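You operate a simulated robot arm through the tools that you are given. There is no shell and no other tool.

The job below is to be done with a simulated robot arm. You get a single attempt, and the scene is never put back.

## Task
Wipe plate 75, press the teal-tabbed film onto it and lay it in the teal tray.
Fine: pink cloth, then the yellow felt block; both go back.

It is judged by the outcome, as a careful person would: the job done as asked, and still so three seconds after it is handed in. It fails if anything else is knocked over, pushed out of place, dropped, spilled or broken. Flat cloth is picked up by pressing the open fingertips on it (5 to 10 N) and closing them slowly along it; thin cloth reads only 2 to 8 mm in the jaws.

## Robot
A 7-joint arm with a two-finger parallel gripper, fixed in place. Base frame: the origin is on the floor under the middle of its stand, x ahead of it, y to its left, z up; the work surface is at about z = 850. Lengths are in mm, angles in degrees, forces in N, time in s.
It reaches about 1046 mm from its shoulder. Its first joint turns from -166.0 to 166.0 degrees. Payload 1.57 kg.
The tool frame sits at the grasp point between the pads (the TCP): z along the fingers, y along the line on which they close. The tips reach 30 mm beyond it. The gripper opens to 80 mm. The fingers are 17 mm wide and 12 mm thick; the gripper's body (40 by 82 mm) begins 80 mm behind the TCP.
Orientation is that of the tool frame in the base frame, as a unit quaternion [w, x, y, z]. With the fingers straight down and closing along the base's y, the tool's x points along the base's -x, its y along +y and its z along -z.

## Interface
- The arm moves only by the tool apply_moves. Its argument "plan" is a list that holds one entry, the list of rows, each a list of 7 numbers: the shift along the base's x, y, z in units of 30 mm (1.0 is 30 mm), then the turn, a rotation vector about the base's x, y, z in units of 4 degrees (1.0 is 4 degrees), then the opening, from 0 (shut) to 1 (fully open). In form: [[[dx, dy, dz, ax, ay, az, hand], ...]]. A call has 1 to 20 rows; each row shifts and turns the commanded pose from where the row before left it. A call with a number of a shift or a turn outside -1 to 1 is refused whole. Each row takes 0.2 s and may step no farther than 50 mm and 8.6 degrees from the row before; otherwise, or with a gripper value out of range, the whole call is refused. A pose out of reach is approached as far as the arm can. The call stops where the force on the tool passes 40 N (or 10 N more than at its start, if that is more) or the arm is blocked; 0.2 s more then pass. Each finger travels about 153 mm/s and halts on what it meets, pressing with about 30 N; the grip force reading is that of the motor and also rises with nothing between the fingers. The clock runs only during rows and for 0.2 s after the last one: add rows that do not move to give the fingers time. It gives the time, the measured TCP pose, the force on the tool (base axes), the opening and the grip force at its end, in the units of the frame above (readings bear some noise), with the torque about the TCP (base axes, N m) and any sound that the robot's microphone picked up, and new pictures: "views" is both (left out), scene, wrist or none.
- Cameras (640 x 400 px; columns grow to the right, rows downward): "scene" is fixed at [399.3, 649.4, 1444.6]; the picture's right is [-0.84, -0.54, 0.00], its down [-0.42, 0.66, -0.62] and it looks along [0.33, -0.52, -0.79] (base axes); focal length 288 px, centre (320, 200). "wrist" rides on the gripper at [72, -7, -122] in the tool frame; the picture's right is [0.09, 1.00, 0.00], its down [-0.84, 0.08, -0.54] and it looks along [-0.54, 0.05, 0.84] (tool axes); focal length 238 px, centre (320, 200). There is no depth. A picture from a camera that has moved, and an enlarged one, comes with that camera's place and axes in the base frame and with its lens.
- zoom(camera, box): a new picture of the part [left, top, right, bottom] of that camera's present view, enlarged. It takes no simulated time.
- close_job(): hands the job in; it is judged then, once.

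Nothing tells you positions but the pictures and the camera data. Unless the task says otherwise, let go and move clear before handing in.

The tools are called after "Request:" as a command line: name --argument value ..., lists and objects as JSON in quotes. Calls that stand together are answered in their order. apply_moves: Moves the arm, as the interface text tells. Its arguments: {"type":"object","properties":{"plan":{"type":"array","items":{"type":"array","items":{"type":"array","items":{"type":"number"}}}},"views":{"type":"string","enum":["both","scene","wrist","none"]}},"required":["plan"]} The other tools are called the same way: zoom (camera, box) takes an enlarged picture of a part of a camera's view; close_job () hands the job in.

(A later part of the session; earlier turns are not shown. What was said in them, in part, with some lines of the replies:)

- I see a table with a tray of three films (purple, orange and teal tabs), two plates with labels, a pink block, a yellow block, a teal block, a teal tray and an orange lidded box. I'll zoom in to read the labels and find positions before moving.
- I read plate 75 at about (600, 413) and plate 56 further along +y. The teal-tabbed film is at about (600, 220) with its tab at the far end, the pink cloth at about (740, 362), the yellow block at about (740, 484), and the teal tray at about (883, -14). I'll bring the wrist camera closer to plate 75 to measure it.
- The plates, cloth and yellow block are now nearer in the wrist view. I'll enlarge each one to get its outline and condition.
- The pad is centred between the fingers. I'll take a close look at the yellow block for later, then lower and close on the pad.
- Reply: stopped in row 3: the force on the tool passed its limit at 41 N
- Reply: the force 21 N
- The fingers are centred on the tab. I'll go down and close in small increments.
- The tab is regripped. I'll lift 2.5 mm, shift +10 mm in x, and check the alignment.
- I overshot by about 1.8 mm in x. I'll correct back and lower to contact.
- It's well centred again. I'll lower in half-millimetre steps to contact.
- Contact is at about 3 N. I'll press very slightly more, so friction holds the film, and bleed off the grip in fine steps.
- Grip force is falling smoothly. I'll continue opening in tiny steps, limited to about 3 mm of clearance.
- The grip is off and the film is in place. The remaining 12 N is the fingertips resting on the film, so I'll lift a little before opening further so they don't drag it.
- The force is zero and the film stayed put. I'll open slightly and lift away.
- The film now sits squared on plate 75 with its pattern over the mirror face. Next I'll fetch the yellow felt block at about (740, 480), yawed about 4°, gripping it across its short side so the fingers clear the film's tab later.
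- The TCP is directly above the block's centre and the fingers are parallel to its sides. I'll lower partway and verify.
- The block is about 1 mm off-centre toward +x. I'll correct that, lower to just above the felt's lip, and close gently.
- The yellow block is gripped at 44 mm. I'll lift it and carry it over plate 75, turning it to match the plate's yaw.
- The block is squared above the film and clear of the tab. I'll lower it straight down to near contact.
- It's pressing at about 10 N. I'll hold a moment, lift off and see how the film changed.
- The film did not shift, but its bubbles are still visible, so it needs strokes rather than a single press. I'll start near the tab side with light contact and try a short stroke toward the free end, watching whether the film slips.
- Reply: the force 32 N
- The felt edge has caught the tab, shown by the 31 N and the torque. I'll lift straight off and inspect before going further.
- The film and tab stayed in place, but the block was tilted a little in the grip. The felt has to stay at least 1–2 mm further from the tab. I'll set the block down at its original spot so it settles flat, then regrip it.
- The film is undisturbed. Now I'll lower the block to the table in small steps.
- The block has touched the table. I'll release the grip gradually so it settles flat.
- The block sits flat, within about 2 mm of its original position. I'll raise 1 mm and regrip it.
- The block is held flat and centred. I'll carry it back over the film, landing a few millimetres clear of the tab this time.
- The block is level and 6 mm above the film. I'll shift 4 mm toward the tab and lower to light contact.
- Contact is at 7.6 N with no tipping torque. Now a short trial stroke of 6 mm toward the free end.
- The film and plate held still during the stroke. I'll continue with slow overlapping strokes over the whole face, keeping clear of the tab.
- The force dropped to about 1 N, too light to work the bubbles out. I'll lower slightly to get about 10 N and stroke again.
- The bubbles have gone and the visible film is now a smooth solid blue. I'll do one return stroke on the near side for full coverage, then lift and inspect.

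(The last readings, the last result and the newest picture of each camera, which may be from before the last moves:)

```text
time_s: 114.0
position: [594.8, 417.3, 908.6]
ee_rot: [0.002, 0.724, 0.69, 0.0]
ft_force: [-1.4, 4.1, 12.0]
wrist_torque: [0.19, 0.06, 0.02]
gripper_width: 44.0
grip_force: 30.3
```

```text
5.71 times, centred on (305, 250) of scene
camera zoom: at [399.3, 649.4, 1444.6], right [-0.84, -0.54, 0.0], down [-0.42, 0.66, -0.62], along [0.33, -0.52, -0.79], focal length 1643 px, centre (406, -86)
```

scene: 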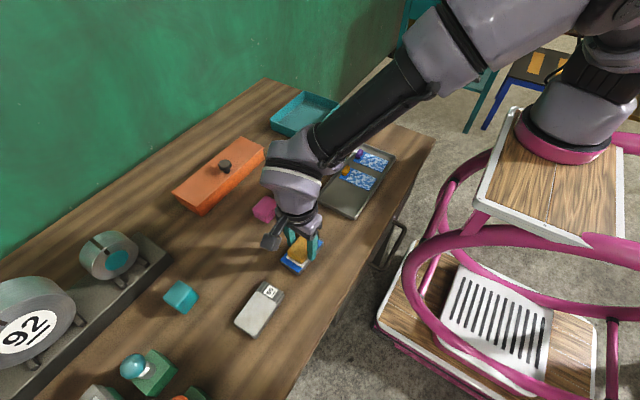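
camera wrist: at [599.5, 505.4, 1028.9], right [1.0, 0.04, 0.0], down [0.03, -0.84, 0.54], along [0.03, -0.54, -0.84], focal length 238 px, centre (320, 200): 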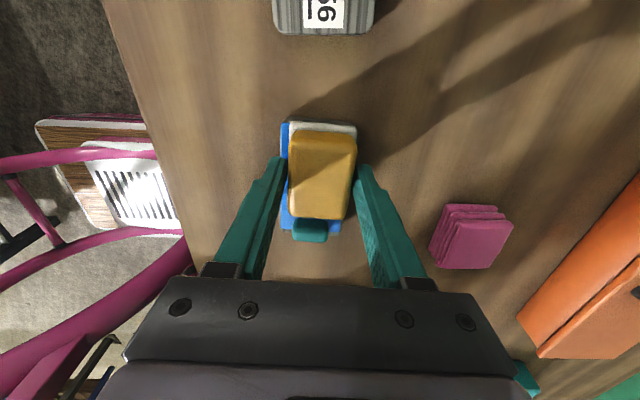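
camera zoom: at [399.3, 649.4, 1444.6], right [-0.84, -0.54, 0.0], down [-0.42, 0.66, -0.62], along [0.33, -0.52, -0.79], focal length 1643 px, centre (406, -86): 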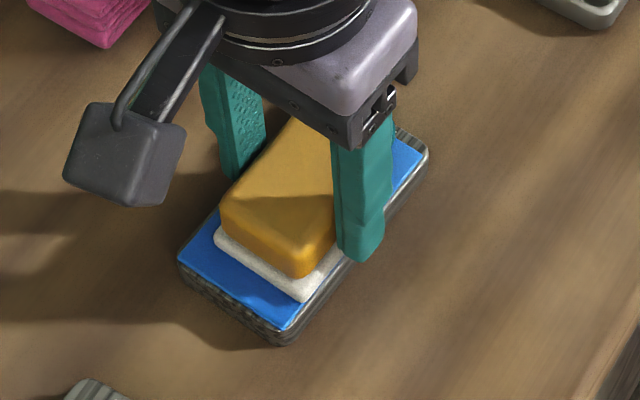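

The film is smooth and has not shifted. I'll return the yellow block to its original spot.

Request:
apply_moves --plan '[[[0, 0, 0.3, 0, 0, 0, 0.1], [0, 0, 0.6, 0, 0, 0, 0.1], [0, 0, 0.6, 0, 0, 0, 0.1], [0.805, 0.347, 0, 0, 0, 0.296, 0.1], [0.805, 0.347, 0, 0, 0, 0.296, 0.1], [0.805, 0.347, 0, 0, 0, 0.296, 0.1], [0.805, 0.347, 0, 0, 0, 0.296, 0.1], [0.805, 0.347, 0, 0, 0, 0.296, 0.1], [0.805, 0.347, 0, 0, 0, 0.295, 0.1], [0, 0, -0.8, 0, 0, 0, 0.1], [0, 0, -0.8, 0, 0, 0, 0.1], [0, 0, -0.3, 0, 0, 0, 0.1], [0, 0, 0, 0, 0, 0, 0.1]]]' --views "both"

Request:
zoom --camera "scene" --box '[278, 225, 332, 280]'

Request:
zoom --camera "wrist" --box '[260, 110, 380, 240]'

Request:
zoom --camera "scene" --box '[210, 205, 270, 265]'

```text
time_s: 116.8
position: [740.5, 481.3, 894.8]
ee_rot: [0.002, 0.679, 0.734, 0.001]
ft_force: [0.4, -0.5, -1.1]
wrist_torque: [0.02, 0.0, 0.02]
gripper_width: 44.2
grip_force: 30.5
camera wrist: at [727.8, 552.6, 1016.1], right [0.99, 0.17, 0.0], down [0.14, -0.83, 0.55], along [0.09, -0.54, -0.84], focal length 238 px, centre (320, 200)
```

scene: 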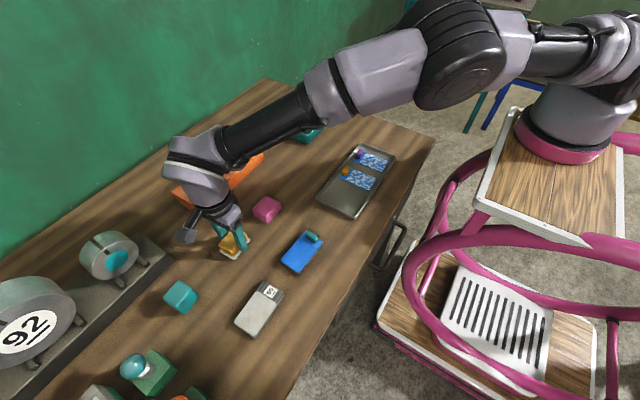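
wrist: 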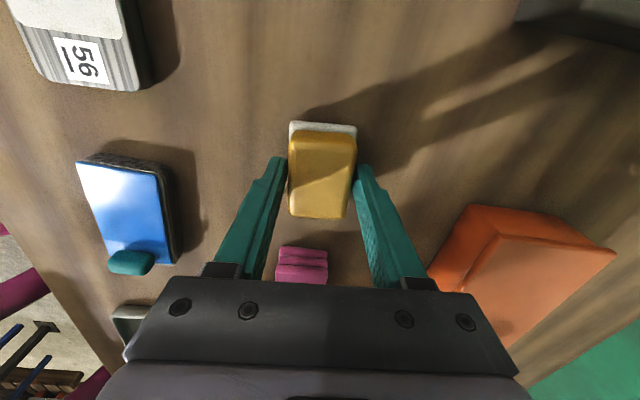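

```text
7.27 times, centred on (305, 252) of scene
camera zoom: at [399.3, 649.4, 1444.6], right [-0.84, -0.54, 0.0], down [-0.42, 0.66, -0.62], along [0.33, -0.52, -0.79], focal length 2091 px, centre (429, -182)
```

zoom: 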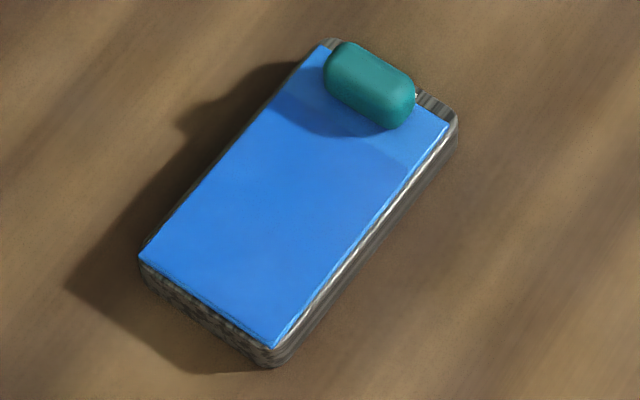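

```text
3.08 times, centred on (320, 175) of wrist
camera zoom: at [727.8, 552.6, 1016.1], right [0.99, 0.17, 0.0], down [0.14, -0.83, 0.55], along [0.09, -0.54, -0.84], focal length 733 px, centre (320, 277)
```

zoom: 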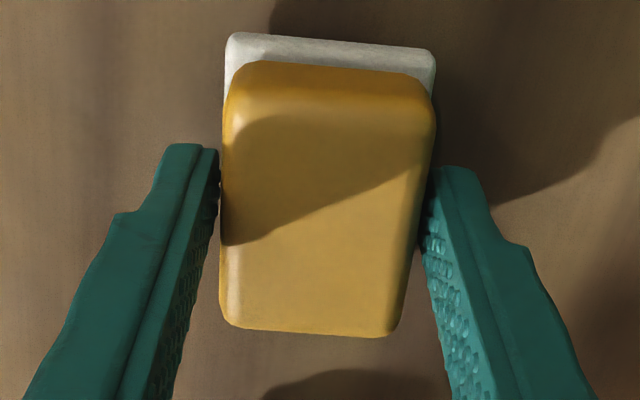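

```text
6.67 times, centred on (240, 235) of scene
camera zoom: at [399.3, 649.4, 1444.6], right [-0.84, -0.54, 0.0], down [-0.42, 0.66, -0.62], along [0.33, -0.52, -0.79], focal length 1916 px, centre (853, -33)
```

zoom: 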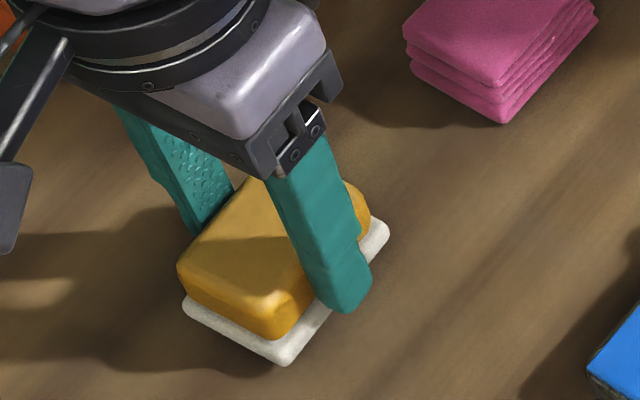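

The film is fully pressed, smooth and aligned. Now I'll lower the block the last few millimetres.

Request:
apply_moves --plan '[[[0, 0, -0.12, 0, 0, 0, 0.1], [0, 0, -0.04, 0, 0, 0, 0.1], [0, 0, 0, 0, 0, 0, 0.1]]]' --views "none"

```text
time_s: 117.5
position: [741.4, 479.3, 889.8]
ee_rot: [0.002, 0.68, 0.733, 0.0]
ft_force: [0.4, -0.2, -0.4]
wrist_torque: [0.04, -0.02, -0.01]
gripper_width: 44.3
grip_force: 29.7
```

Request:
apply_moves --plan '[[[0, 0, -0.025, 0, 0, 0, 0.1], [0, 0, 0, 0, 0, 0, 0.1]]]' --views "none"

```text
time_s: 118.2
position: [739.2, 480.4, 891.3]
ee_rot: [0.003, 0.68, 0.733, 0.0]
ft_force: [0.0, 0.3, 0.9]
wrist_torque: [0.08, 0.02, -0.03]
gripper_width: 44.1
grip_force: 30.3
```

Request:
apply_moves --plan '[[[0, 0, -0.012, 0, 0, 0, 0.3], [0, 0, 0, 0, 0, 0, 0.5], [0, 0, 0, 0, 0, 0, 0.53], [0, 0, 0, 0, 0, 0, 0.54], [0, 0, 0, 0, 0, 0, 0.545], [0, 0, 0, 0, 0, 0, 0.55], [0, 0, 0, 0, 0, 0, 0.555], [0, 0, 0, 0, 0, 0, 0.56], [0, 0, 0, 0, 0, 0, 0.57], [0, 0, 0, 0, 0, 0, 0.6], [0, 0, 0, 0, 0, 0, 0.65], [0, 0, 0, 0, 0, 0, 0.7]]]' --views "wrist"

Request:
zoom --camera "scene" --box '[210, 205, 270, 265]'

```text
time_s: 120.8
position: [740.5, 479.6, 889.2]
ee_rot: [0.003, 0.68, 0.733, 0.0]
ft_force: [0.1, 0.7, 0.0]
wrist_torque: [-0.01, 0.03, 0.01]
gripper_width: 56.1
grip_force: 0.0
camera wrist: at [727.9, 551.8, 1010.7], right [0.99, 0.17, 0.0], down [0.14, -0.83, 0.55], along [0.09, -0.54, -0.84], focal length 238 px, centre (320, 200)
```

wrist: 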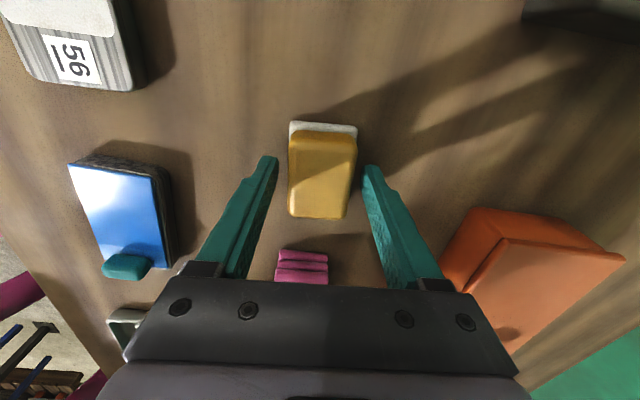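

```text
6.67 times, centred on (240, 235) of scene
camera zoom: at [399.3, 649.4, 1444.6], right [-0.84, -0.54, 0.0], down [-0.42, 0.66, -0.62], along [0.33, -0.52, -0.79], focal length 1916 px, centre (853, -33)
```

zoom: 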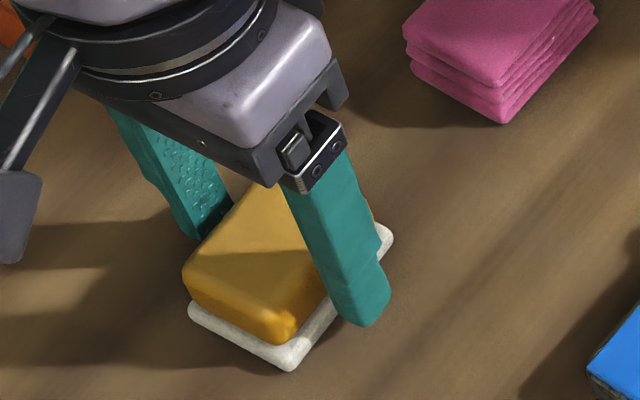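

The yellow block is back in place and flat. I'll lift away and move above plate 75, turning the gripper to match its yaw, ready to pick the plate up across its width.

Request:
apply_moves --plan '[[[0, 0, 0.4, 0, 0, 0, 0.7], [0, 0, 0.9, 0, 0, 0, 0.7], [0, 0, 0.9, 0, 0, 0, 0.7], [0, 0, 0.4, 0, 0, 0, 0.7], [-0.94, -0.46, 0, 0, 0, -0.355, 0.95], [-0.94, -0.46, 0, 0, 0, -0.355, 0.95], [-0.94, -0.46, 0, 0, 0, -0.355, 0.95], [-0.94, -0.46, 0, 0, 0, -0.355, 0.95], [-0.94, -0.46, 0, 0, 0, -0.355, 0.95], [0, 0, 0, 0, 0, 0, 0.95], [0, 0, 0, 0, 0, 0, 0.95]]]' --views "both"

Request:
zoom --camera "wrist" --box '[240, 60, 400, 220]'

Request:
zoom --camera "scene" --box '[200, 180, 340, 290]'

```text
time_s: 123.2
position: [598.0, 410.7, 966.7]
ee_rot: [0.003, 0.725, 0.689, 0.0]
ft_force: [0.4, -0.6, 0.8]
wrist_torque: [0.0, -0.03, 0.01]
gripper_width: 75.7
grip_force: 0.1
camera wrist: at [595.4, 483.4, 1088.1], right [1.0, 0.04, 0.0], down [0.03, -0.84, 0.55], along [0.03, -0.54, -0.84], focal length 238 px, centre (320, 200)
```

scene: 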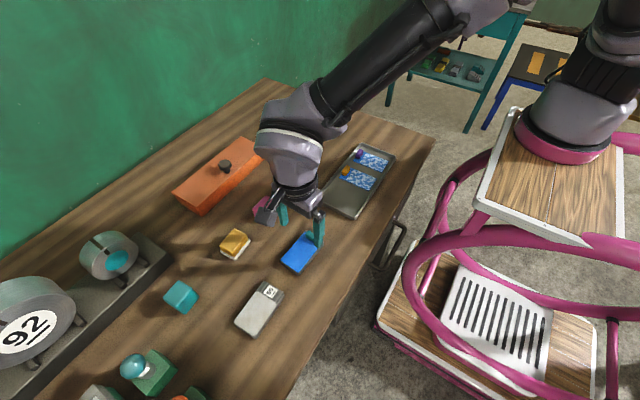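
wrist: 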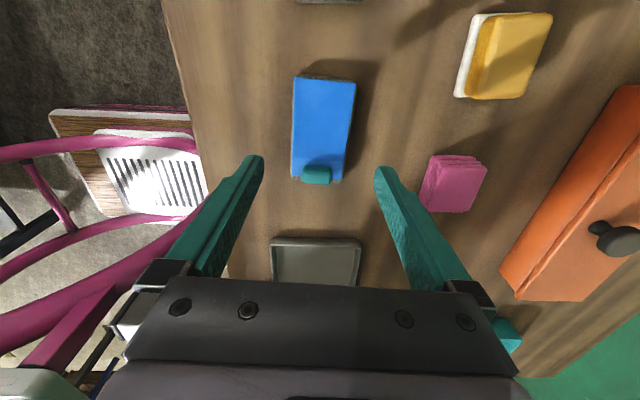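

```text
2.50 times, centred on (320, 140) of wrist
camera zoom: at [595.4, 483.4, 1088.1], right [1.0, 0.04, 0.0], down [0.03, -0.84, 0.55], along [0.03, -0.54, -0.84], focal length 596 px, centre (320, 350)
```

zoom: 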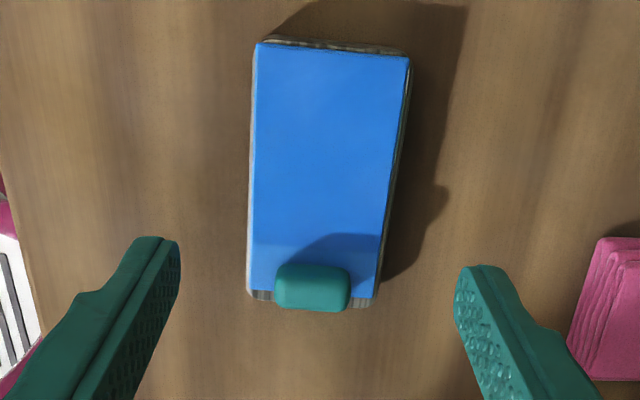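

```text
3.64 times, centred on (270, 235) of scene
camera zoom: at [399.3, 649.4, 1444.6], right [-0.84, -0.54, 0.0], down [-0.42, 0.66, -0.62], along [0.33, -0.52, -0.79], focal length 1045 px, centre (502, 73)
```

zoom: 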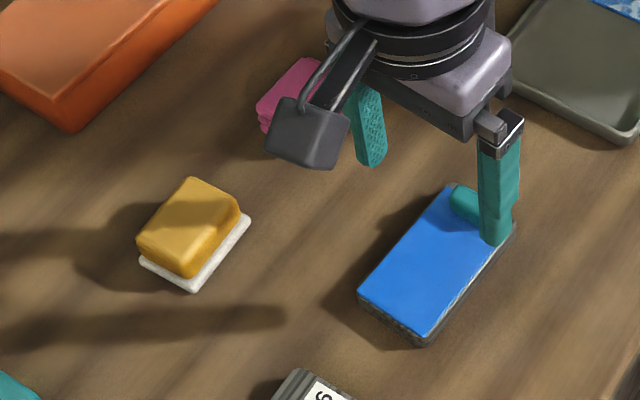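

Both tools are back within about 2 mm of where they were. I'll correct 1 mm toward the plate centre and lower the open fingers around it.

Request:
apply_moves --plan '[[[0.03, 0.035, -0.7, 0, 0, 0, 0.95], [0, 0, -0.8, 0, 0, 0, 0.95], [0, 0, -0.7, 0, 0, 0, 0.95], [0, 0, 0, 0, 0, 0, 0.95], [0, 0, 0, 0, 0, 0, 0.95]]]' --views "both"

Request:
zoom --camera "wrist" --box '[230, 60, 410, 240]'

Request:
zoom --camera "scene" --box '[265, 205, 345, 285]'

```text
time_s: 124.3
position: [600.7, 412.9, 901.6]
ee_rot: [0.003, 0.724, 0.69, 0.0]
ft_force: [-0.7, 0.3, -0.2]
wrist_torque: [-0.01, 0.01, 0.01]
gripper_width: 76.1
grip_force: 0.0
camera wrist: at [596.7, 485.7, 1022.9], right [1.0, 0.04, 0.0], down [0.03, -0.84, 0.54], along [0.03, -0.54, -0.84], focal length 238 px, centre (320, 200)
```

scene: 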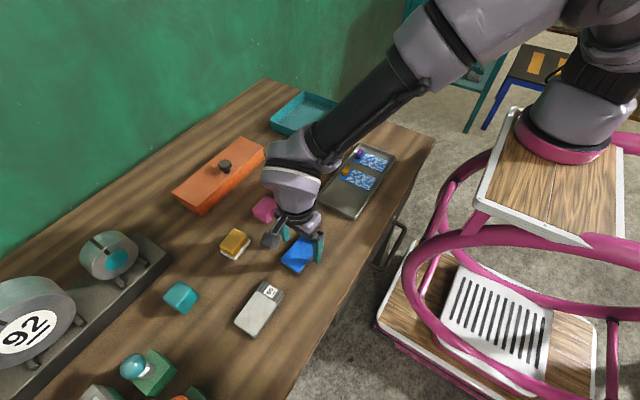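
wrist: 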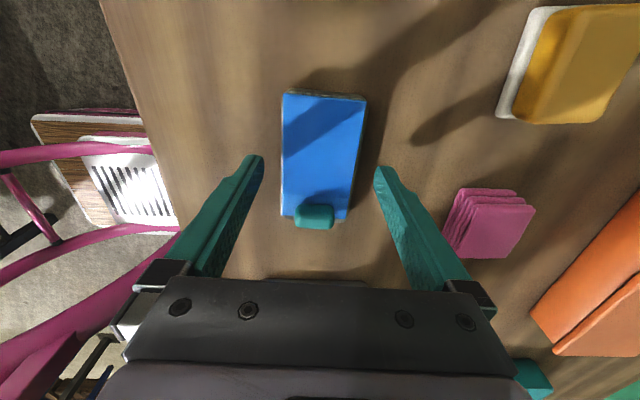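

```text
2.22 times, centred on (320, 150) of wrist
camera zoom: at [596.7, 485.7, 1022.9], right [1.0, 0.04, 0.0], down [0.03, -0.84, 0.54], along [0.03, -0.54, -0.84], focal length 530 px, centre (320, 311)
```

zoom: 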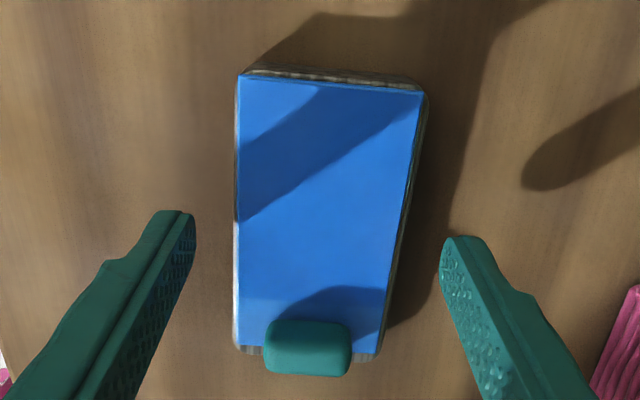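

```text
5.00 times, centred on (305, 245) of scene
camera zoom: at [399.3, 649.4, 1444.6], right [-0.84, -0.54, 0.0], down [-0.42, 0.66, -0.62], along [0.33, -0.52, -0.79], focal length 1437 px, centre (395, -25)
```

zoom: 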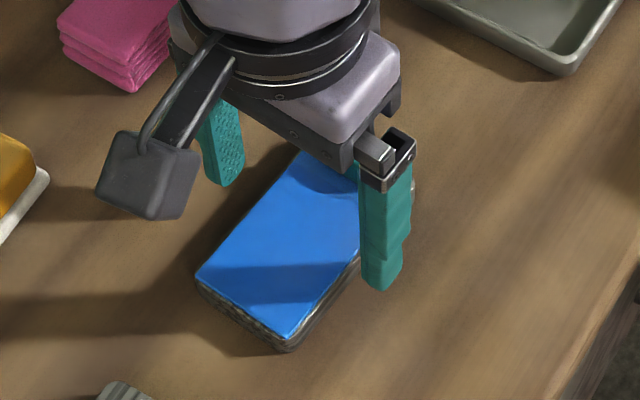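

The plate is centred between the fingers. I'll lower to about 4 mm above the table and close gently on its sides.

Request:
apply_moves --plan '[[[0.015, 0, -0.35, 0, 0, 0, 0.95], [0, 0, -0.2, 0, 0, 0, 0.95], [0, 0, 0, 0, 0, 0, 0.85], [0, 0, 0, 0, 0, 0, 0.75], [0, 0, 0, 0, 0, 0, 0.71], [0, 0, 0, 0, 0, 0, 0.69], [0, 0, 0, 0, 0, 0, 0.67], [0, 0, 0, 0, 0, 0, 0.65], [0, 0, 0, 0, 0, 0, 0.63], [0, 0, 0, 0, 0, 0, 0.6], [0, 0, 0, 0, 0, 0, 0.5], [0, 0, 0, 0, 0, 0, 0.3]]]' --views "both"

Request:
zoom --camera "wrist" --box '[230, 60, 410, 240]'

Request:
zoom --camera "scene" --box '[265, 205, 345, 285]'

```text
time_s: 127.0
position: [600.9, 413.0, 884.3]
ee_rot: [0.003, 0.724, 0.69, 0.0]
ft_force: [-1.1, -0.1, -1.5]
wrist_torque: [-0.01, 0.12, -0.11]
gripper_width: 55.8
grip_force: 30.0
camera wrist: at [596.6, 485.7, 1005.9], right [1.0, 0.04, 0.0], down [0.03, -0.84, 0.55], along [0.03, -0.54, -0.84], focal length 238 px, centre (320, 200)
```

scene: 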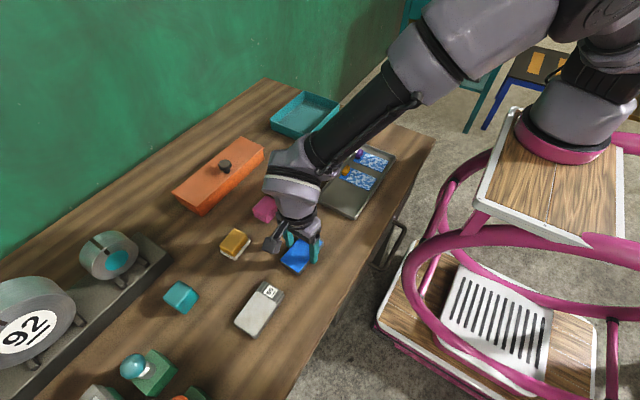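
wrist: 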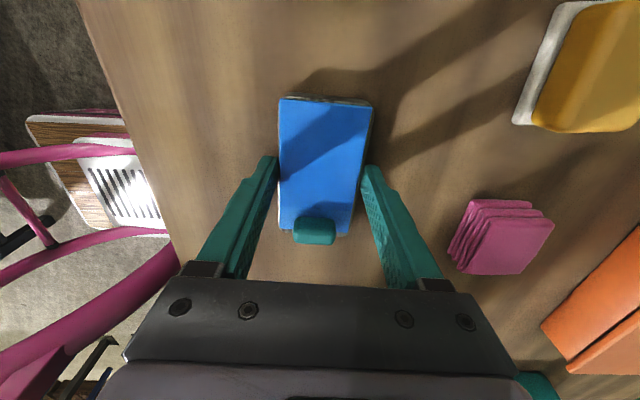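

```text
2.22 times, centred on (320, 150) of wrist
camera zoom: at [596.6, 485.7, 1005.9], right [1.0, 0.04, 0.0], down [0.03, -0.84, 0.55], along [0.03, -0.54, -0.84], focal length 530 px, centre (320, 311)
```

zoom: 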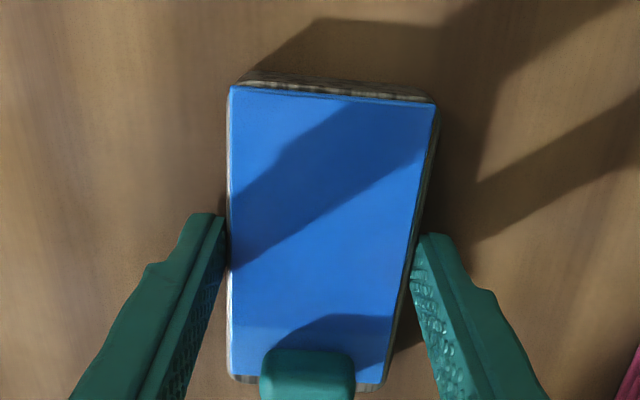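

```text
5.00 times, centred on (305, 245) of scene
camera zoom: at [399.3, 649.4, 1444.6], right [-0.84, -0.54, 0.0], down [-0.42, 0.66, -0.62], along [0.33, -0.52, -0.79], focal length 1437 px, centre (395, -25)
```

zoom: 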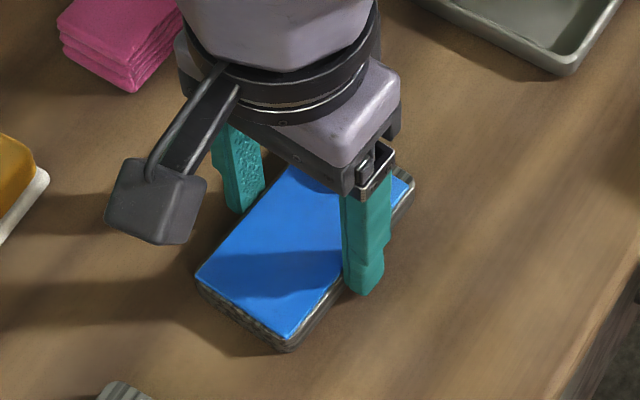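

The plate is gripped at 55.8 mm with the film undisturbed. I'll lift slowly and check that it holds level.

Request:
apply_moves --plan '[[[0, 0, 0.1, 0, 0, 0, 0.2], [0, 0, 0.2, 0, 0, 0, 0.2], [0, 0, 0.3, 0, 0, 0, 0.2], [0, 0, 0.4, 0, 0, 0, 0.2], [0, 0, 0, 0, 0, 0, 0.2]]]' --views "both"

Request:
zoom --camera "scene" --box '[265, 195, 345, 275]'

```text
time_s: 128.2
position: [600.6, 412.6, 913.1]
ee_rot: [0.003, 0.724, 0.69, 0.0]
ft_force: [0.5, 1.0, -6.8]
wrist_torque: [0.02, -0.01, -0.03]
gripper_width: 55.8
grip_force: 30.2
camera wrist: at [597.4, 486.0, 1035.0], right [1.0, 0.04, 0.0], down [0.03, -0.84, 0.55], along [0.03, -0.54, -0.84], focal length 238 px, centre (320, 200)
```

scene: 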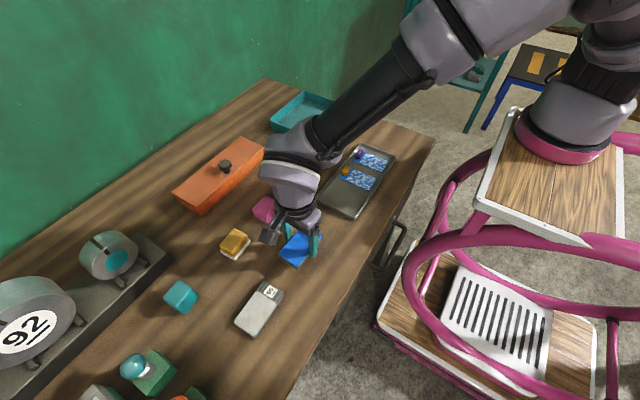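
wrist: 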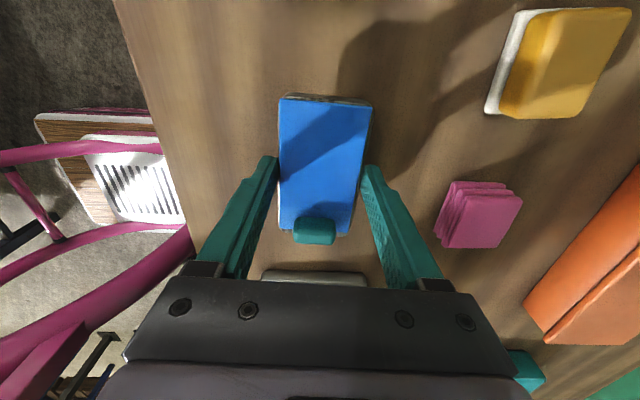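

```text
5.00 times, centred on (305, 235) of scene
camera zoom: at [399.3, 649.4, 1444.6], right [-0.84, -0.54, 0.0], down [-0.42, 0.66, -0.62], along [0.33, -0.52, -0.79], focal length 1437 px, centre (395, 25)
```

zoom: 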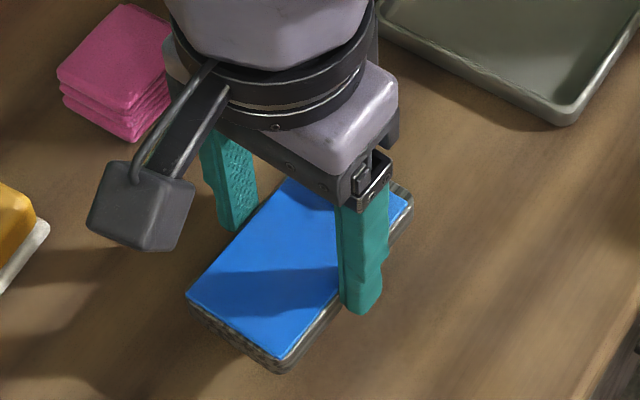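

The plate holds level; it weighs about 0.7 kg. I'll look at the teal tray before carrying it over.

Request:
zoom --camera "scene" --box '[255, 80, 355, 150]'

Request:
apply_moves --plan '[[[0, 0, 0.5, 0, 0, 0, 0.2], [0, 0, 0.7, 0, 0, 0, 0.2], [0, 0, 0.6, 0, 0, 0, 0.2], [0.3, -0.5, 0, 0, 0, 0, 0.2], [0.5, -0.8, 0, 0, 0, 0, 0.2], [0.55, -0.85, 0, 0, 0, 0, 0.2], [0.55, -0.85, 0, 0, 0, 0, 0.2], [0.55, -0.85, 0, 0, 0, 0, 0.2], [0.55, -0.85, 0, 0, 0, 0, 0.2], [0.55, -0.85, 0, 0, 0, 0, 0.2], [0.55, -0.85, 0, 0, 0, 0, 0.2], [0.5, -0.8, 0, 0, 0, 0, 0.2], [0.3, -0.5, 0, 0, 0, 0, 0.2], [0.1, -0.2, 0, 0, 0, 0, 0.2], [0, 0, 0, 0, 0, 0, 0.2]]]' --views "both"

```text
5.71 times, centred on (305, 115) of scene
camera zoom: at [399.3, 649.4, 1444.6], right [-0.84, -0.54, 0.0], down [-0.42, 0.66, -0.62], along [0.33, -0.52, -0.79], focal length 1643 px, centre (406, 686)
```

zoom: 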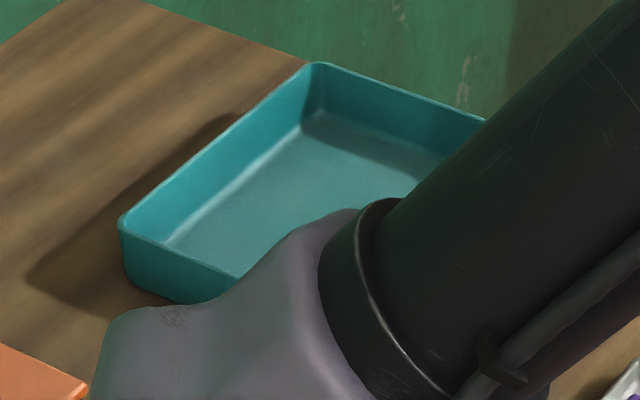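

```text
time_s: 131.3
position: [751.1, 176.1, 967.9]
ee_rot: [0.003, 0.724, 0.69, 0.0]
ft_force: [0.2, 0.5, -5.1]
wrist_torque: [0.02, -0.03, 0.0]
gripper_width: 55.7
grip_force: 29.9
camera wrist: at [747.0, 249.5, 1089.9], right [1.0, 0.04, 0.0], down [0.03, -0.84, 0.55], along [0.03, -0.54, -0.84], focal length 238 px, centre (320, 200)
```

scene: 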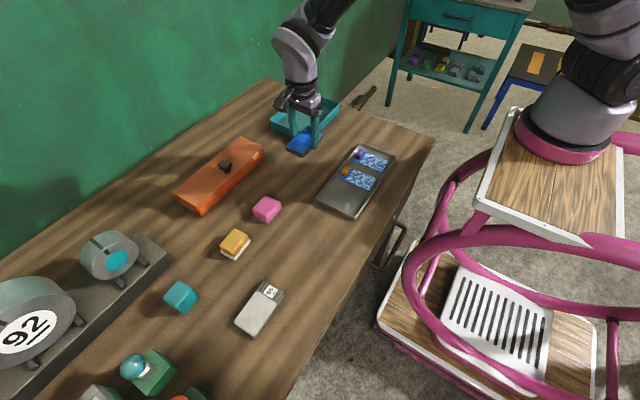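
wrist: 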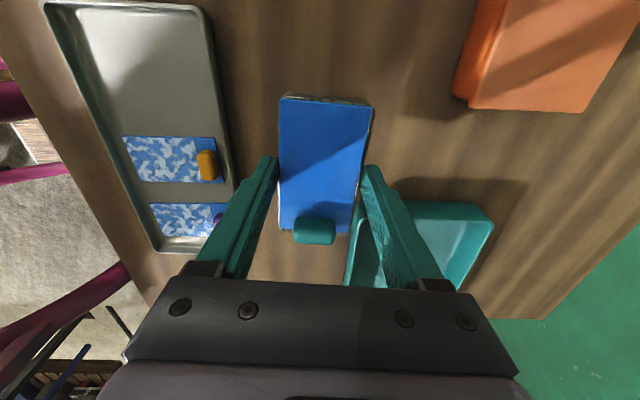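

The tray walls look about 40 mm tall. I'll raise the plate for clearance and move closer to view the tray from above.

Request:
apply_moves --plan '[[[0, 0, 0.7, 0, 0, 0, 0.2], [0.2, -0.2, 0.6, 0, 0, 0, 0.2], [0.4, -0.3, 0.3, 0, 0, 0, 0.2], [0.5, -0.3, 0, 0, 0, 0, 0.2], [0.5, -0.3, 0, 0, 0, 0, 0.2], [0.3, -0.2, 0, 0, 0, 0, 0.2], [0.1, -0.1, 0, 0, 0, 0, 0.2], [0, 0, 0, 0, 0, 0, 0.2]]]' --views "both"

Request:
zoom --camera "scene" --box '[255, 75, 355, 155]'

Request:
zoom --camera "wrist" --box '[200, 100, 520, 300]'

```text
time_s: 133.2
position: [809.7, 133.2, 1016.7]
ee_rot: [0.002, 0.724, 0.69, 0.0]
ft_force: [0.2, -0.2, -6.4]
wrist_torque: [-0.02, -0.02, -0.02]
gripper_width: 55.7
grip_force: 29.7
camera wrist: at [807.3, 206.4, 1138.0], right [1.0, 0.04, 0.0], down [0.03, -0.84, 0.55], along [0.03, -0.54, -0.84], focal length 238 px, centre (320, 200)
```

scene: 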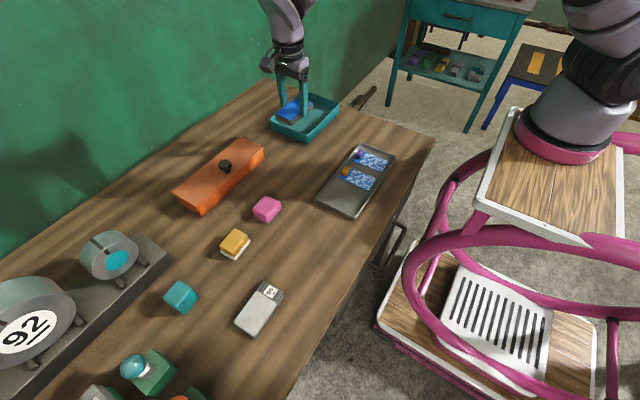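
wrist: 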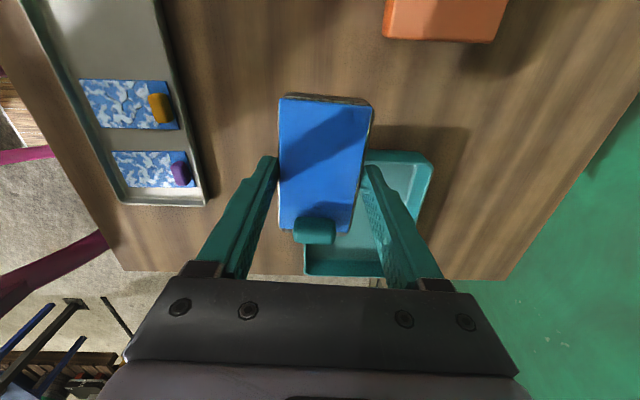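

```text
5.00 times, centred on (305, 115) of scene
camera zoom: at [399.3, 649.4, 1444.6], right [-0.84, -0.54, 0.0], down [-0.42, 0.66, -0.62], along [0.33, -0.52, -0.79], focal length 1437 px, centre (395, 625)
```

zoom: 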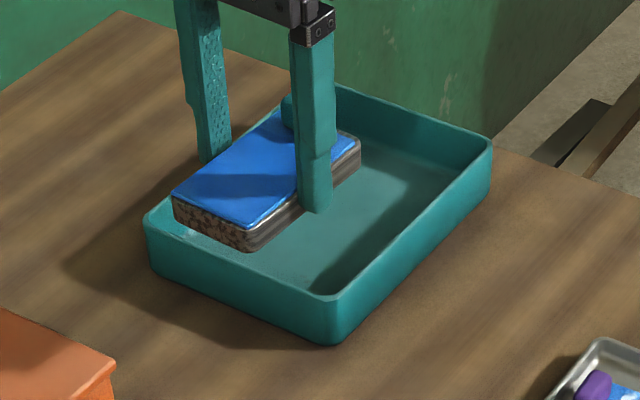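

```text
2.00 times, centred on (360, 200) of wrist
camera zoom: at [807.3, 206.4, 1138.0], right [1.0, 0.04, 0.0], down [0.03, -0.84, 0.55], along [0.03, -0.54, -0.84], focal length 477 px, centre (240, 200)
```

zoom: 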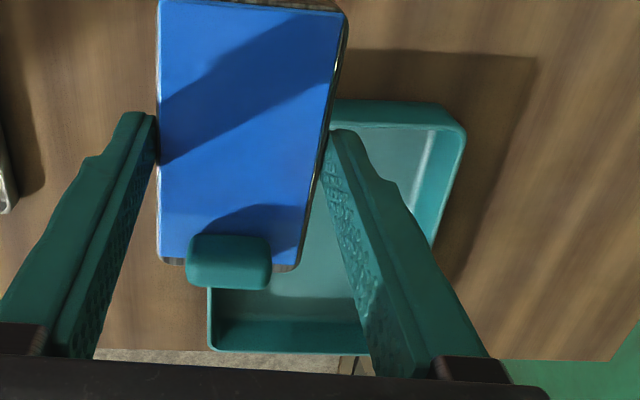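

The tray base spans about x 800–946 and y -92 to 93, with the rim at about z 886. I'll centre the plate over it at about (872, 0).

Request:
apply_moves --plan '[[[0.2, -0.4, 0, 0, 0, 0, 0.2], [0.3, -0.65, 0, 0, 0, 0, 0.2], [0.35, -0.75, 0, 0, 0, 0, 0.2], [0.4, -0.8, 0, 0, 0, 0, 0.2], [0.35, -0.75, 0, 0, 0, 0, 0.2], [0.3, -0.6, 0, 0, 0, 0, 0.2], [0.18, -0.42, 0, 0, 0, 0, 0.2], [0, 0, -0.4, 0, 0, 0, 0.2], [0, 0, -0.5, 0, 0, 0, 0.2], [0, 0, -0.4, 0, 0, 0, 0.2], [0, 0, 0, 0, 0, 0, 0.2], [0, 0, 0, 0, 0, 0, 0.2]]]' --views "both"

Request:
zoom --camera "scene" --box '[255, 75, 355, 155]'

Request:
zoom --camera "wrist" --box '[200, 50, 440, 290]'

```text
time_s: 135.8
position: [873.3, 1.1, 977.6]
ee_rot: [0.003, 0.724, 0.69, 0.0]
ft_force: [0.2, 0.6, -6.3]
wrist_torque: [0.06, 0.0, -0.05]
gripper_width: 56.0
grip_force: 29.3
camera wrist: at [869.7, 74.7, 1098.8], right [1.0, 0.04, 0.0], down [0.03, -0.84, 0.55], along [0.03, -0.54, -0.84], focal length 238 px, centre (320, 200)
```

scene: 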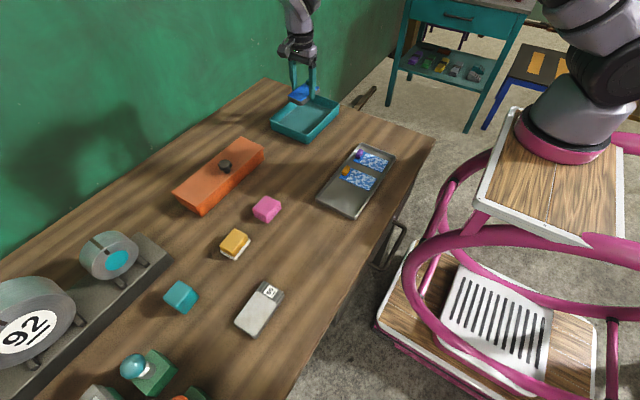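
wrist: 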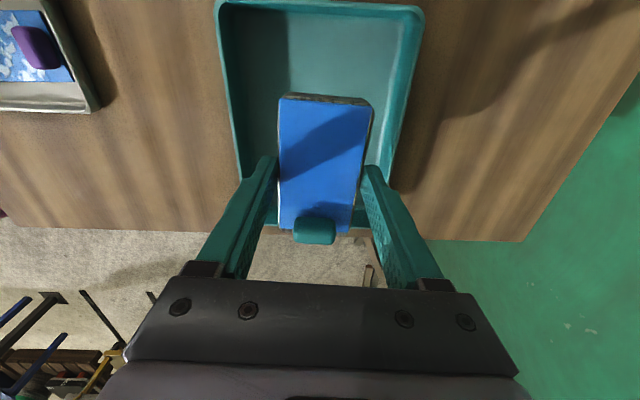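

```text
5.00 times, centred on (305, 115) of scene
camera zoom: at [399.3, 649.4, 1444.6], right [-0.84, -0.54, 0.0], down [-0.42, 0.66, -0.62], along [0.33, -0.52, -0.79], focal length 1437 px, centre (395, 625)
```

zoom: 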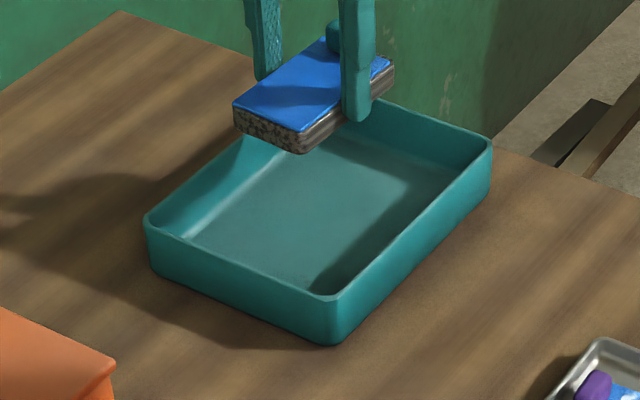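

```text
1.67 times, centred on (320, 170) of wrist
camera zoom: at [869.7, 74.7, 1098.8], right [1.0, 0.04, 0.0], down [0.03, -0.84, 0.55], along [0.03, -0.54, -0.84], focal length 397 px, centre (320, 250)
```

zoom: 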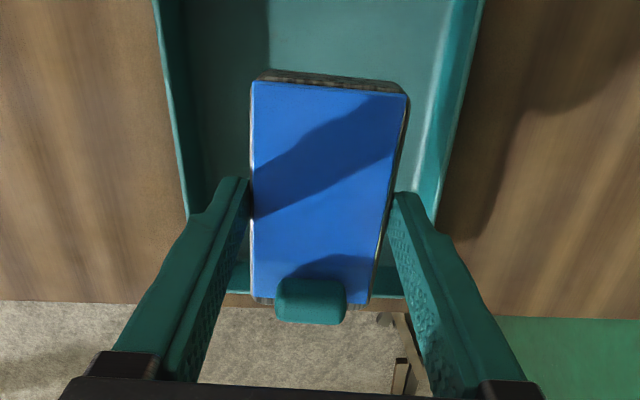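

The plate is centred over the tray with ample clearance all round. I'll lower it in.

Request:
apply_moves --plan '[[[-0.06, 0, -0.4, 0, 0, 0, 0.2], [0, 0, -0.7, 0, 0, 0, 0.2], [0, 0, -0.7, 0, 0, 0, 0.2], [0, 0, -0.5, 0, 0, 0, 0.2], [0, 0, -0.25, 0, 0, 0, 0.2], [0, 0, 0, 0, 0, 0, 0.2], [0, 0, 0, 0, 0, 0, 0.2]]]' --views "both"

Request:
zoom --camera "scene" --box '[255, 75, 355, 155]'

```text
time_s: 137.3
position: [870.6, 3.0, 900.6]
ee_rot: [0.002, 0.724, 0.69, 0.0]
ft_force: [0.7, -0.6, -6.2]
wrist_torque: [0.02, -0.01, 0.01]
gripper_width: 55.8
grip_force: 30.5
camera wrist: at [869.0, 75.8, 1023.0], right [1.0, 0.04, 0.0], down [0.03, -0.84, 0.55], along [0.03, -0.54, -0.84], focal length 238 px, centre (320, 200)
```

scene: 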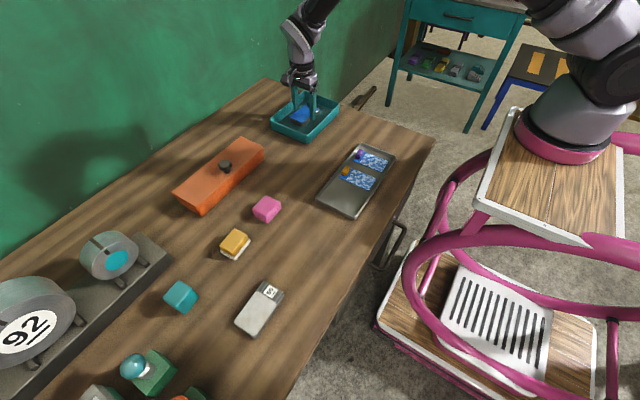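
wrist: 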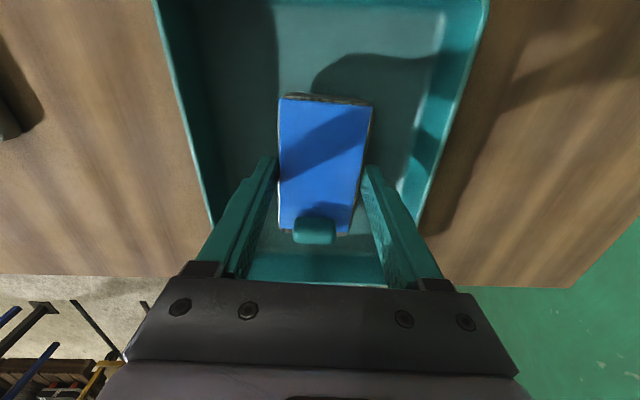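

```text
5.00 times, centred on (305, 115) of scene
camera zoom: at [399.3, 649.4, 1444.6], right [-0.84, -0.54, 0.0], down [-0.42, 0.66, -0.62], along [0.33, -0.52, -0.79], focal length 1437 px, centre (395, 625)
```

zoom: 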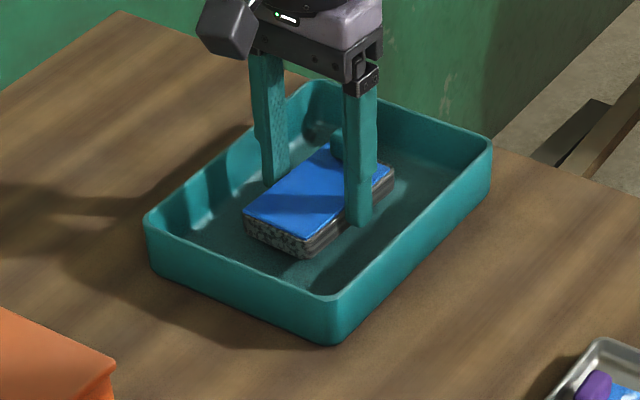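

The plate is inside the tray, about 10 mm above its floor. I'll lower the rest in small steps and watch for the weight to come off.

Request:
apply_moves --plan '[[[0, 0, -0.15, 0, 0, 0, 0.2], [0, 0, -0.1, 0, 0, 0, 0.2], [0, 0, -0.05, 0, 0, 0, 0.2], [0, 0, 0, 0, 0, 0, 0.2]]]' --views "none"

```text
time_s: 138.3
position: [873.1, 3.5, 892.6]
ee_rot: [0.003, 0.724, 0.69, 0.0]
ft_force: [0.6, 0.5, -6.7]
wrist_torque: [0.0, -0.02, 0.01]
gripper_width: 55.8
grip_force: 29.9
```

Request:
apply_moves --plan '[[[0, 0, -0.05, 0, 0, 0, 0.2], [0, 0, -0.03, 0, 0, 0, 0.2], [0, 0, 0, 0, 0, 0, 0.2]]]' --views "none"

```text
time_s: 139.2
position: [871.1, 2.4, 889.5]
ee_rot: [0.002, 0.724, 0.689, 0.0]
ft_force: [-0.3, -0.3, -6.3]
wrist_torque: [0.03, -0.02, 0.02]
gripper_width: 56.0
grip_force: 30.3
```

Request:
apply_moves --plan '[[[0, 0, -0.03, 0, 0, 0, 0.2], [0, 0, 0, 0, 0, 0, 0.2]]]' --views "none"

```text
time_s: 139.8
position: [871.7, 1.7, 889.7]
ee_rot: [0.002, 0.724, 0.69, 0.0]
ft_force: [1.0, -0.4, -6.3]
wrist_torque: [0.0, 0.01, -0.02]
gripper_width: 55.6
grip_force: 29.9
```

Request:
apply_moves --plan '[[[0, 0, -0.03, 0, 0, 0, 0.2], [0, 0, 0, 0, 0, 0, 0.2]]]' --views "none"

```text
time_s: 140.3
position: [871.6, 2.2, 889.3]
ee_rot: [0.002, 0.724, 0.69, -0.001]
ft_force: [-1.1, -0.9, -2.7]
wrist_torque: [-0.14, 0.17, -0.06]
gripper_width: 55.9
grip_force: 29.4
```

Request:
apply_moves --plan '[[[0, 0, -0.015, 0, 0, 0, 0.2], [0, 0, 0, 0, 0, 0, 0.2]]]' --views "none"

```text
time_s: 140.9
position: [871.6, 0.5, 888.8]
ee_rot: [0.002, 0.724, 0.69, 0.001]
ft_force: [-3.9, -0.2, 8.5]
wrist_torque: [-0.25, 0.58, -0.06]
gripper_width: 56.0
grip_force: 30.6
```

The plate is resting on the tray floor. I'll release the grip gradually.

Request:
apply_moves --plan '[[[0, 0, 0.006, 0, 0, 0, 0.5], [0, 0, 0, 0, 0, 0, 0.63], [0, 0, 0, 0, 0, 0, 0.67], [0, 0, 0, 0, 0, 0, 0.685], [0, 0, 0, 0, 0, 0, 0.69], [0, 0, 0, 0, 0, 0, 0.695], [0, 0, 0, 0, 0, 0, 0.7], [0, 0, 0, 0, 0, 0, 0.705], [0, 0, 0, 0, 0, 0, 0.71], [0, 0, 0, 0, 0, 0, 0.72], [0, 0, 0, 0, 0, 0, 0.74], [0, 0, 0, 0, 0, 0, 0.78], [0, 0, 0, 0, 0, 0, 0.78]]]' --views "both"

Request:
zoom --camera "scene" --box '[255, 75, 355, 155]'

Request:
zoom --camera "wrist" --box '[220, 70, 420, 260]'

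```text
time_s: 143.8
position: [870.0, 2.0, 887.0]
ee_rot: [0.003, 0.724, 0.69, 0.0]
ft_force: [-0.8, 1.1, 0.8]
wrist_torque: [-0.06, 0.0, -0.03]
gripper_width: 62.3
grip_force: 0.1
camera wrist: at [868.0, 74.9, 1009.3], right [1.0, 0.04, 0.0], down [0.03, -0.84, 0.55], along [0.03, -0.54, -0.84], focal length 238 px, centre (320, 200)
```

scene: 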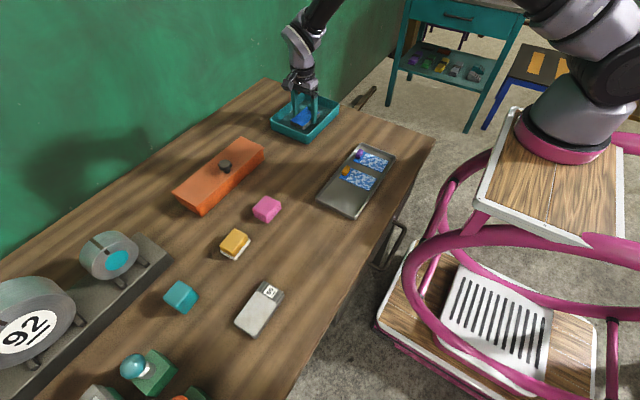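
wrist: 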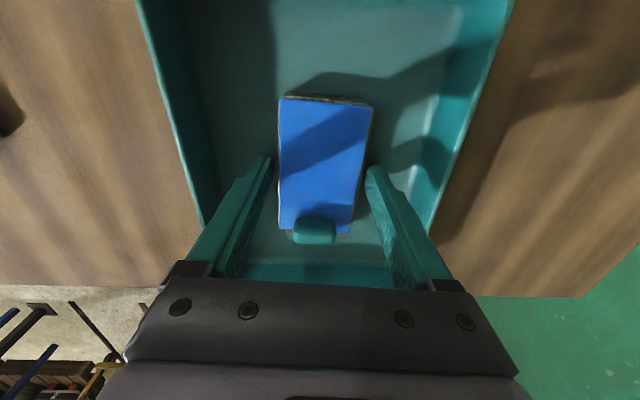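

```text
5.00 times, centred on (305, 115) of scene
camera zoom: at [399.3, 649.4, 1444.6], right [-0.84, -0.54, 0.0], down [-0.42, 0.66, -0.62], along [0.33, -0.52, -0.79], focal length 1437 px, centre (395, 625)
```

zoom: 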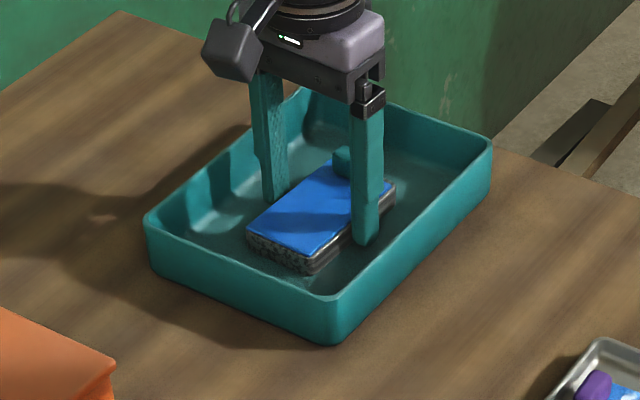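

```text
2.11 times, centred on (320, 165) of wrist
camera zoom: at [868.0, 74.9, 1009.3], right [1.0, 0.04, 0.0], down [0.03, -0.84, 0.55], along [0.03, -0.54, -0.84], focal length 502 px, centre (320, 274)
```

zoom: 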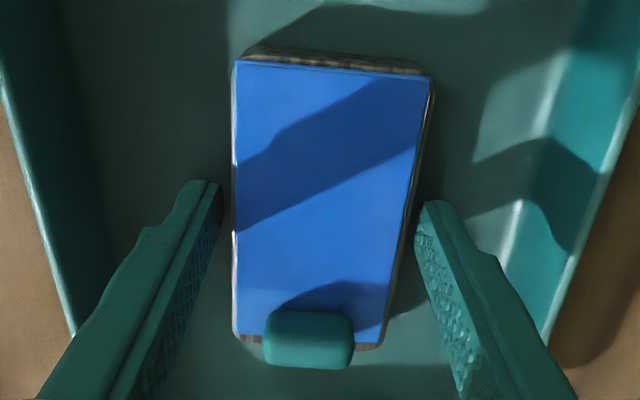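

The plate is released flat in the tray with the film aligned. I'll lift straight up and move clear.

Request:
apply_moves --plan '[[[0, 0, 0.2, 0, 0, 0, 0.85], [0, 0, 0.6, 0, 0, 0, 0.85], [0, 0, 0.9, 0, 0, 0, 0.85], [0, 0, 0.9, 0, 0, 0, 0.85], [0, 0, 0.9, 0, 0, 0, 0.85], [-0.5, 0.3, 0.5, 0, 0, 0, 0.85], [-0.8, 0.4, 0.2, 0, 0, 0, 0.85], [-0.9, 0.4, 0, 0, 0, 0, 0.85], [-0.9, 0.4, 0, 0, 0, 0, 0.85], [-0.9, 0.4, 0, 0, 0, 0, 0.85], [-0.5, 0.2, 0, 0, 0, 0, 0.85], [0, 0, 0, 0, 0, 0, 0.85]]]' --views "both"

Request:
zoom --camera "scene" --box '[255, 75, 355, 155]'

Request:
zoom --camera "scene" --box '[200, 180, 340, 290]'

Request:
zoom --camera "scene" --box '[0, 60, 440, 400]'

```text
time_s: 146.3
position: [735.7, 64.9, 1014.7]
ee_rot: [0.003, 0.724, 0.689, -0.001]
ft_force: [-0.8, -0.1, 0.5]
wrist_torque: [0.01, 0.03, 0.0]
gripper_width: 68.1
grip_force: 0.0
camera wrist: at [733.2, 138.8, 1136.5], right [1.0, 0.04, 0.0], down [0.03, -0.84, 0.55], along [0.03, -0.54, -0.84], focal length 238 px, centre (320, 200)
```

scene: 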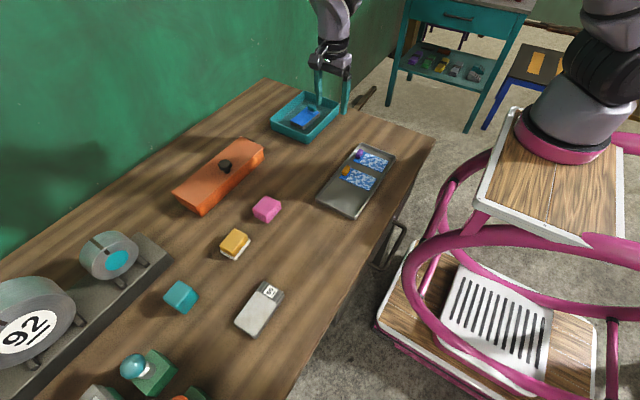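
wrist: 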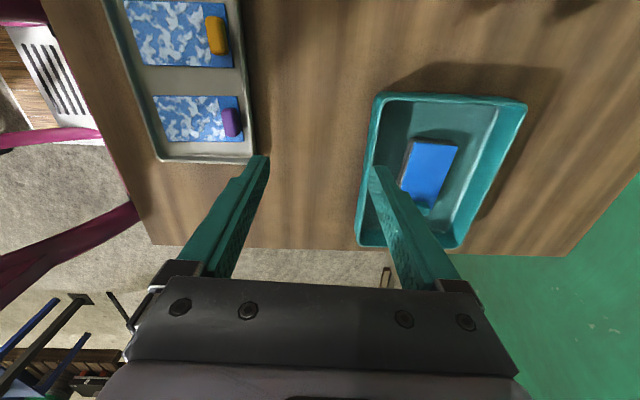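

```text
5.00 times, centred on (305, 115) of scene
camera zoom: at [399.3, 649.4, 1444.6], right [-0.84, -0.54, 0.0], down [-0.42, 0.66, -0.62], along [0.33, -0.52, -0.79], focal length 1437 px, centre (395, 625)
```

zoom: 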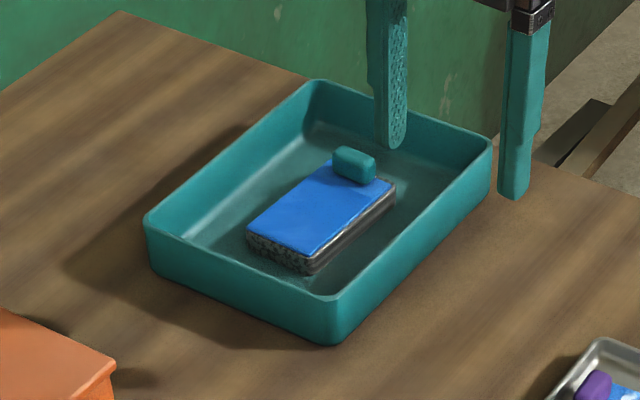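

```text
3.64 times, centred on (270, 235) of scene
camera zoom: at [399.3, 649.4, 1444.6], right [-0.84, -0.54, 0.0], down [-0.42, 0.66, -0.62], along [0.33, -0.52, -0.79], focal length 1045 px, centre (502, 73)
```

zoom: 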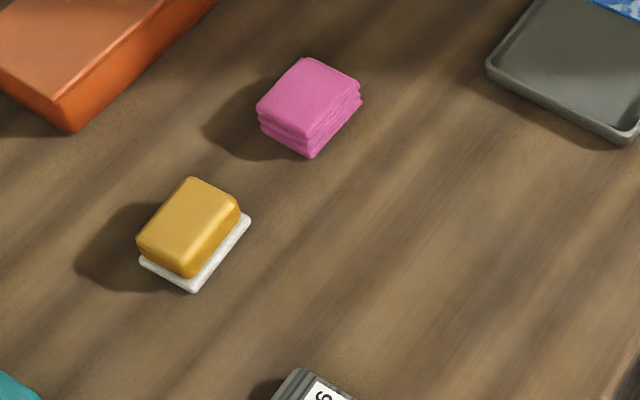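

```text
1.18 times, centred on (220, 230) of scene
camera zoom: at [399.3, 649.4, 1444.6], right [-0.84, -0.54, 0.0], down [-0.42, 0.66, -0.62], along [0.33, -0.52, -0.79], focal length 338 px, centre (438, 165)
```

zoom: 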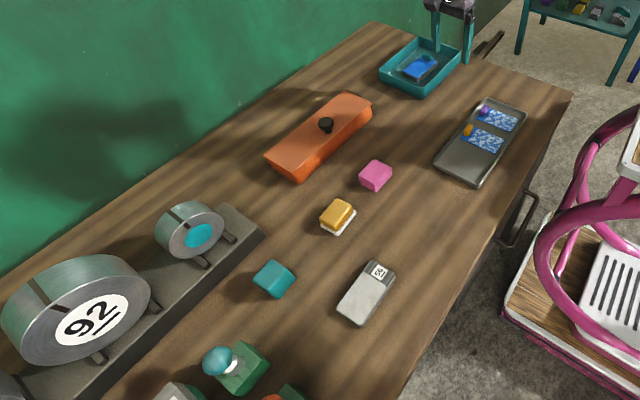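

The job is complete as far as the pictures show:
- **Plate 75:** it lies flat in the teal tray with the teal-tabbed film smooth and aligned.
- **Tools:** the pink cloth and the yellow felt block are back within about 2 mm of where they started.
- **Everything else:** the other items on the table look undisturbed.

The gripper is open and clear, so I'm handing in.

Request:
close_job

```text
The job is handed in.
```

Plate 75 is wiped, has the teal-tabbed film pressed onto it, and is lying flat in the teal tray. The job is handed in, and no verdict has come back.

- **Wipe:** I used the pink cloth until the whole face went from dusty to mirror-clean.
- **Film:** It slid about 9 mm the first time I let go of its tab, so I picked it up again and re-placed it. It now sits about 1 mm inside the plate's edges, with its tab end over the label band, so the "75" is covered.
- **Press:** I pressed the film with the yellow felt block until all the bubbles were gone. The felt caught the tab once on the way, which tilted the block in the gripper. I set the block down and regripped it, and the film did not move.
- **Tools:** The pink cloth and the yellow felt block are both back within about 2 mm of where they started.

I took "pink cloth, then the yellow felt block" to mean cloth for wiping and felt for pressing. The last pictures show nothing else on the table moved.
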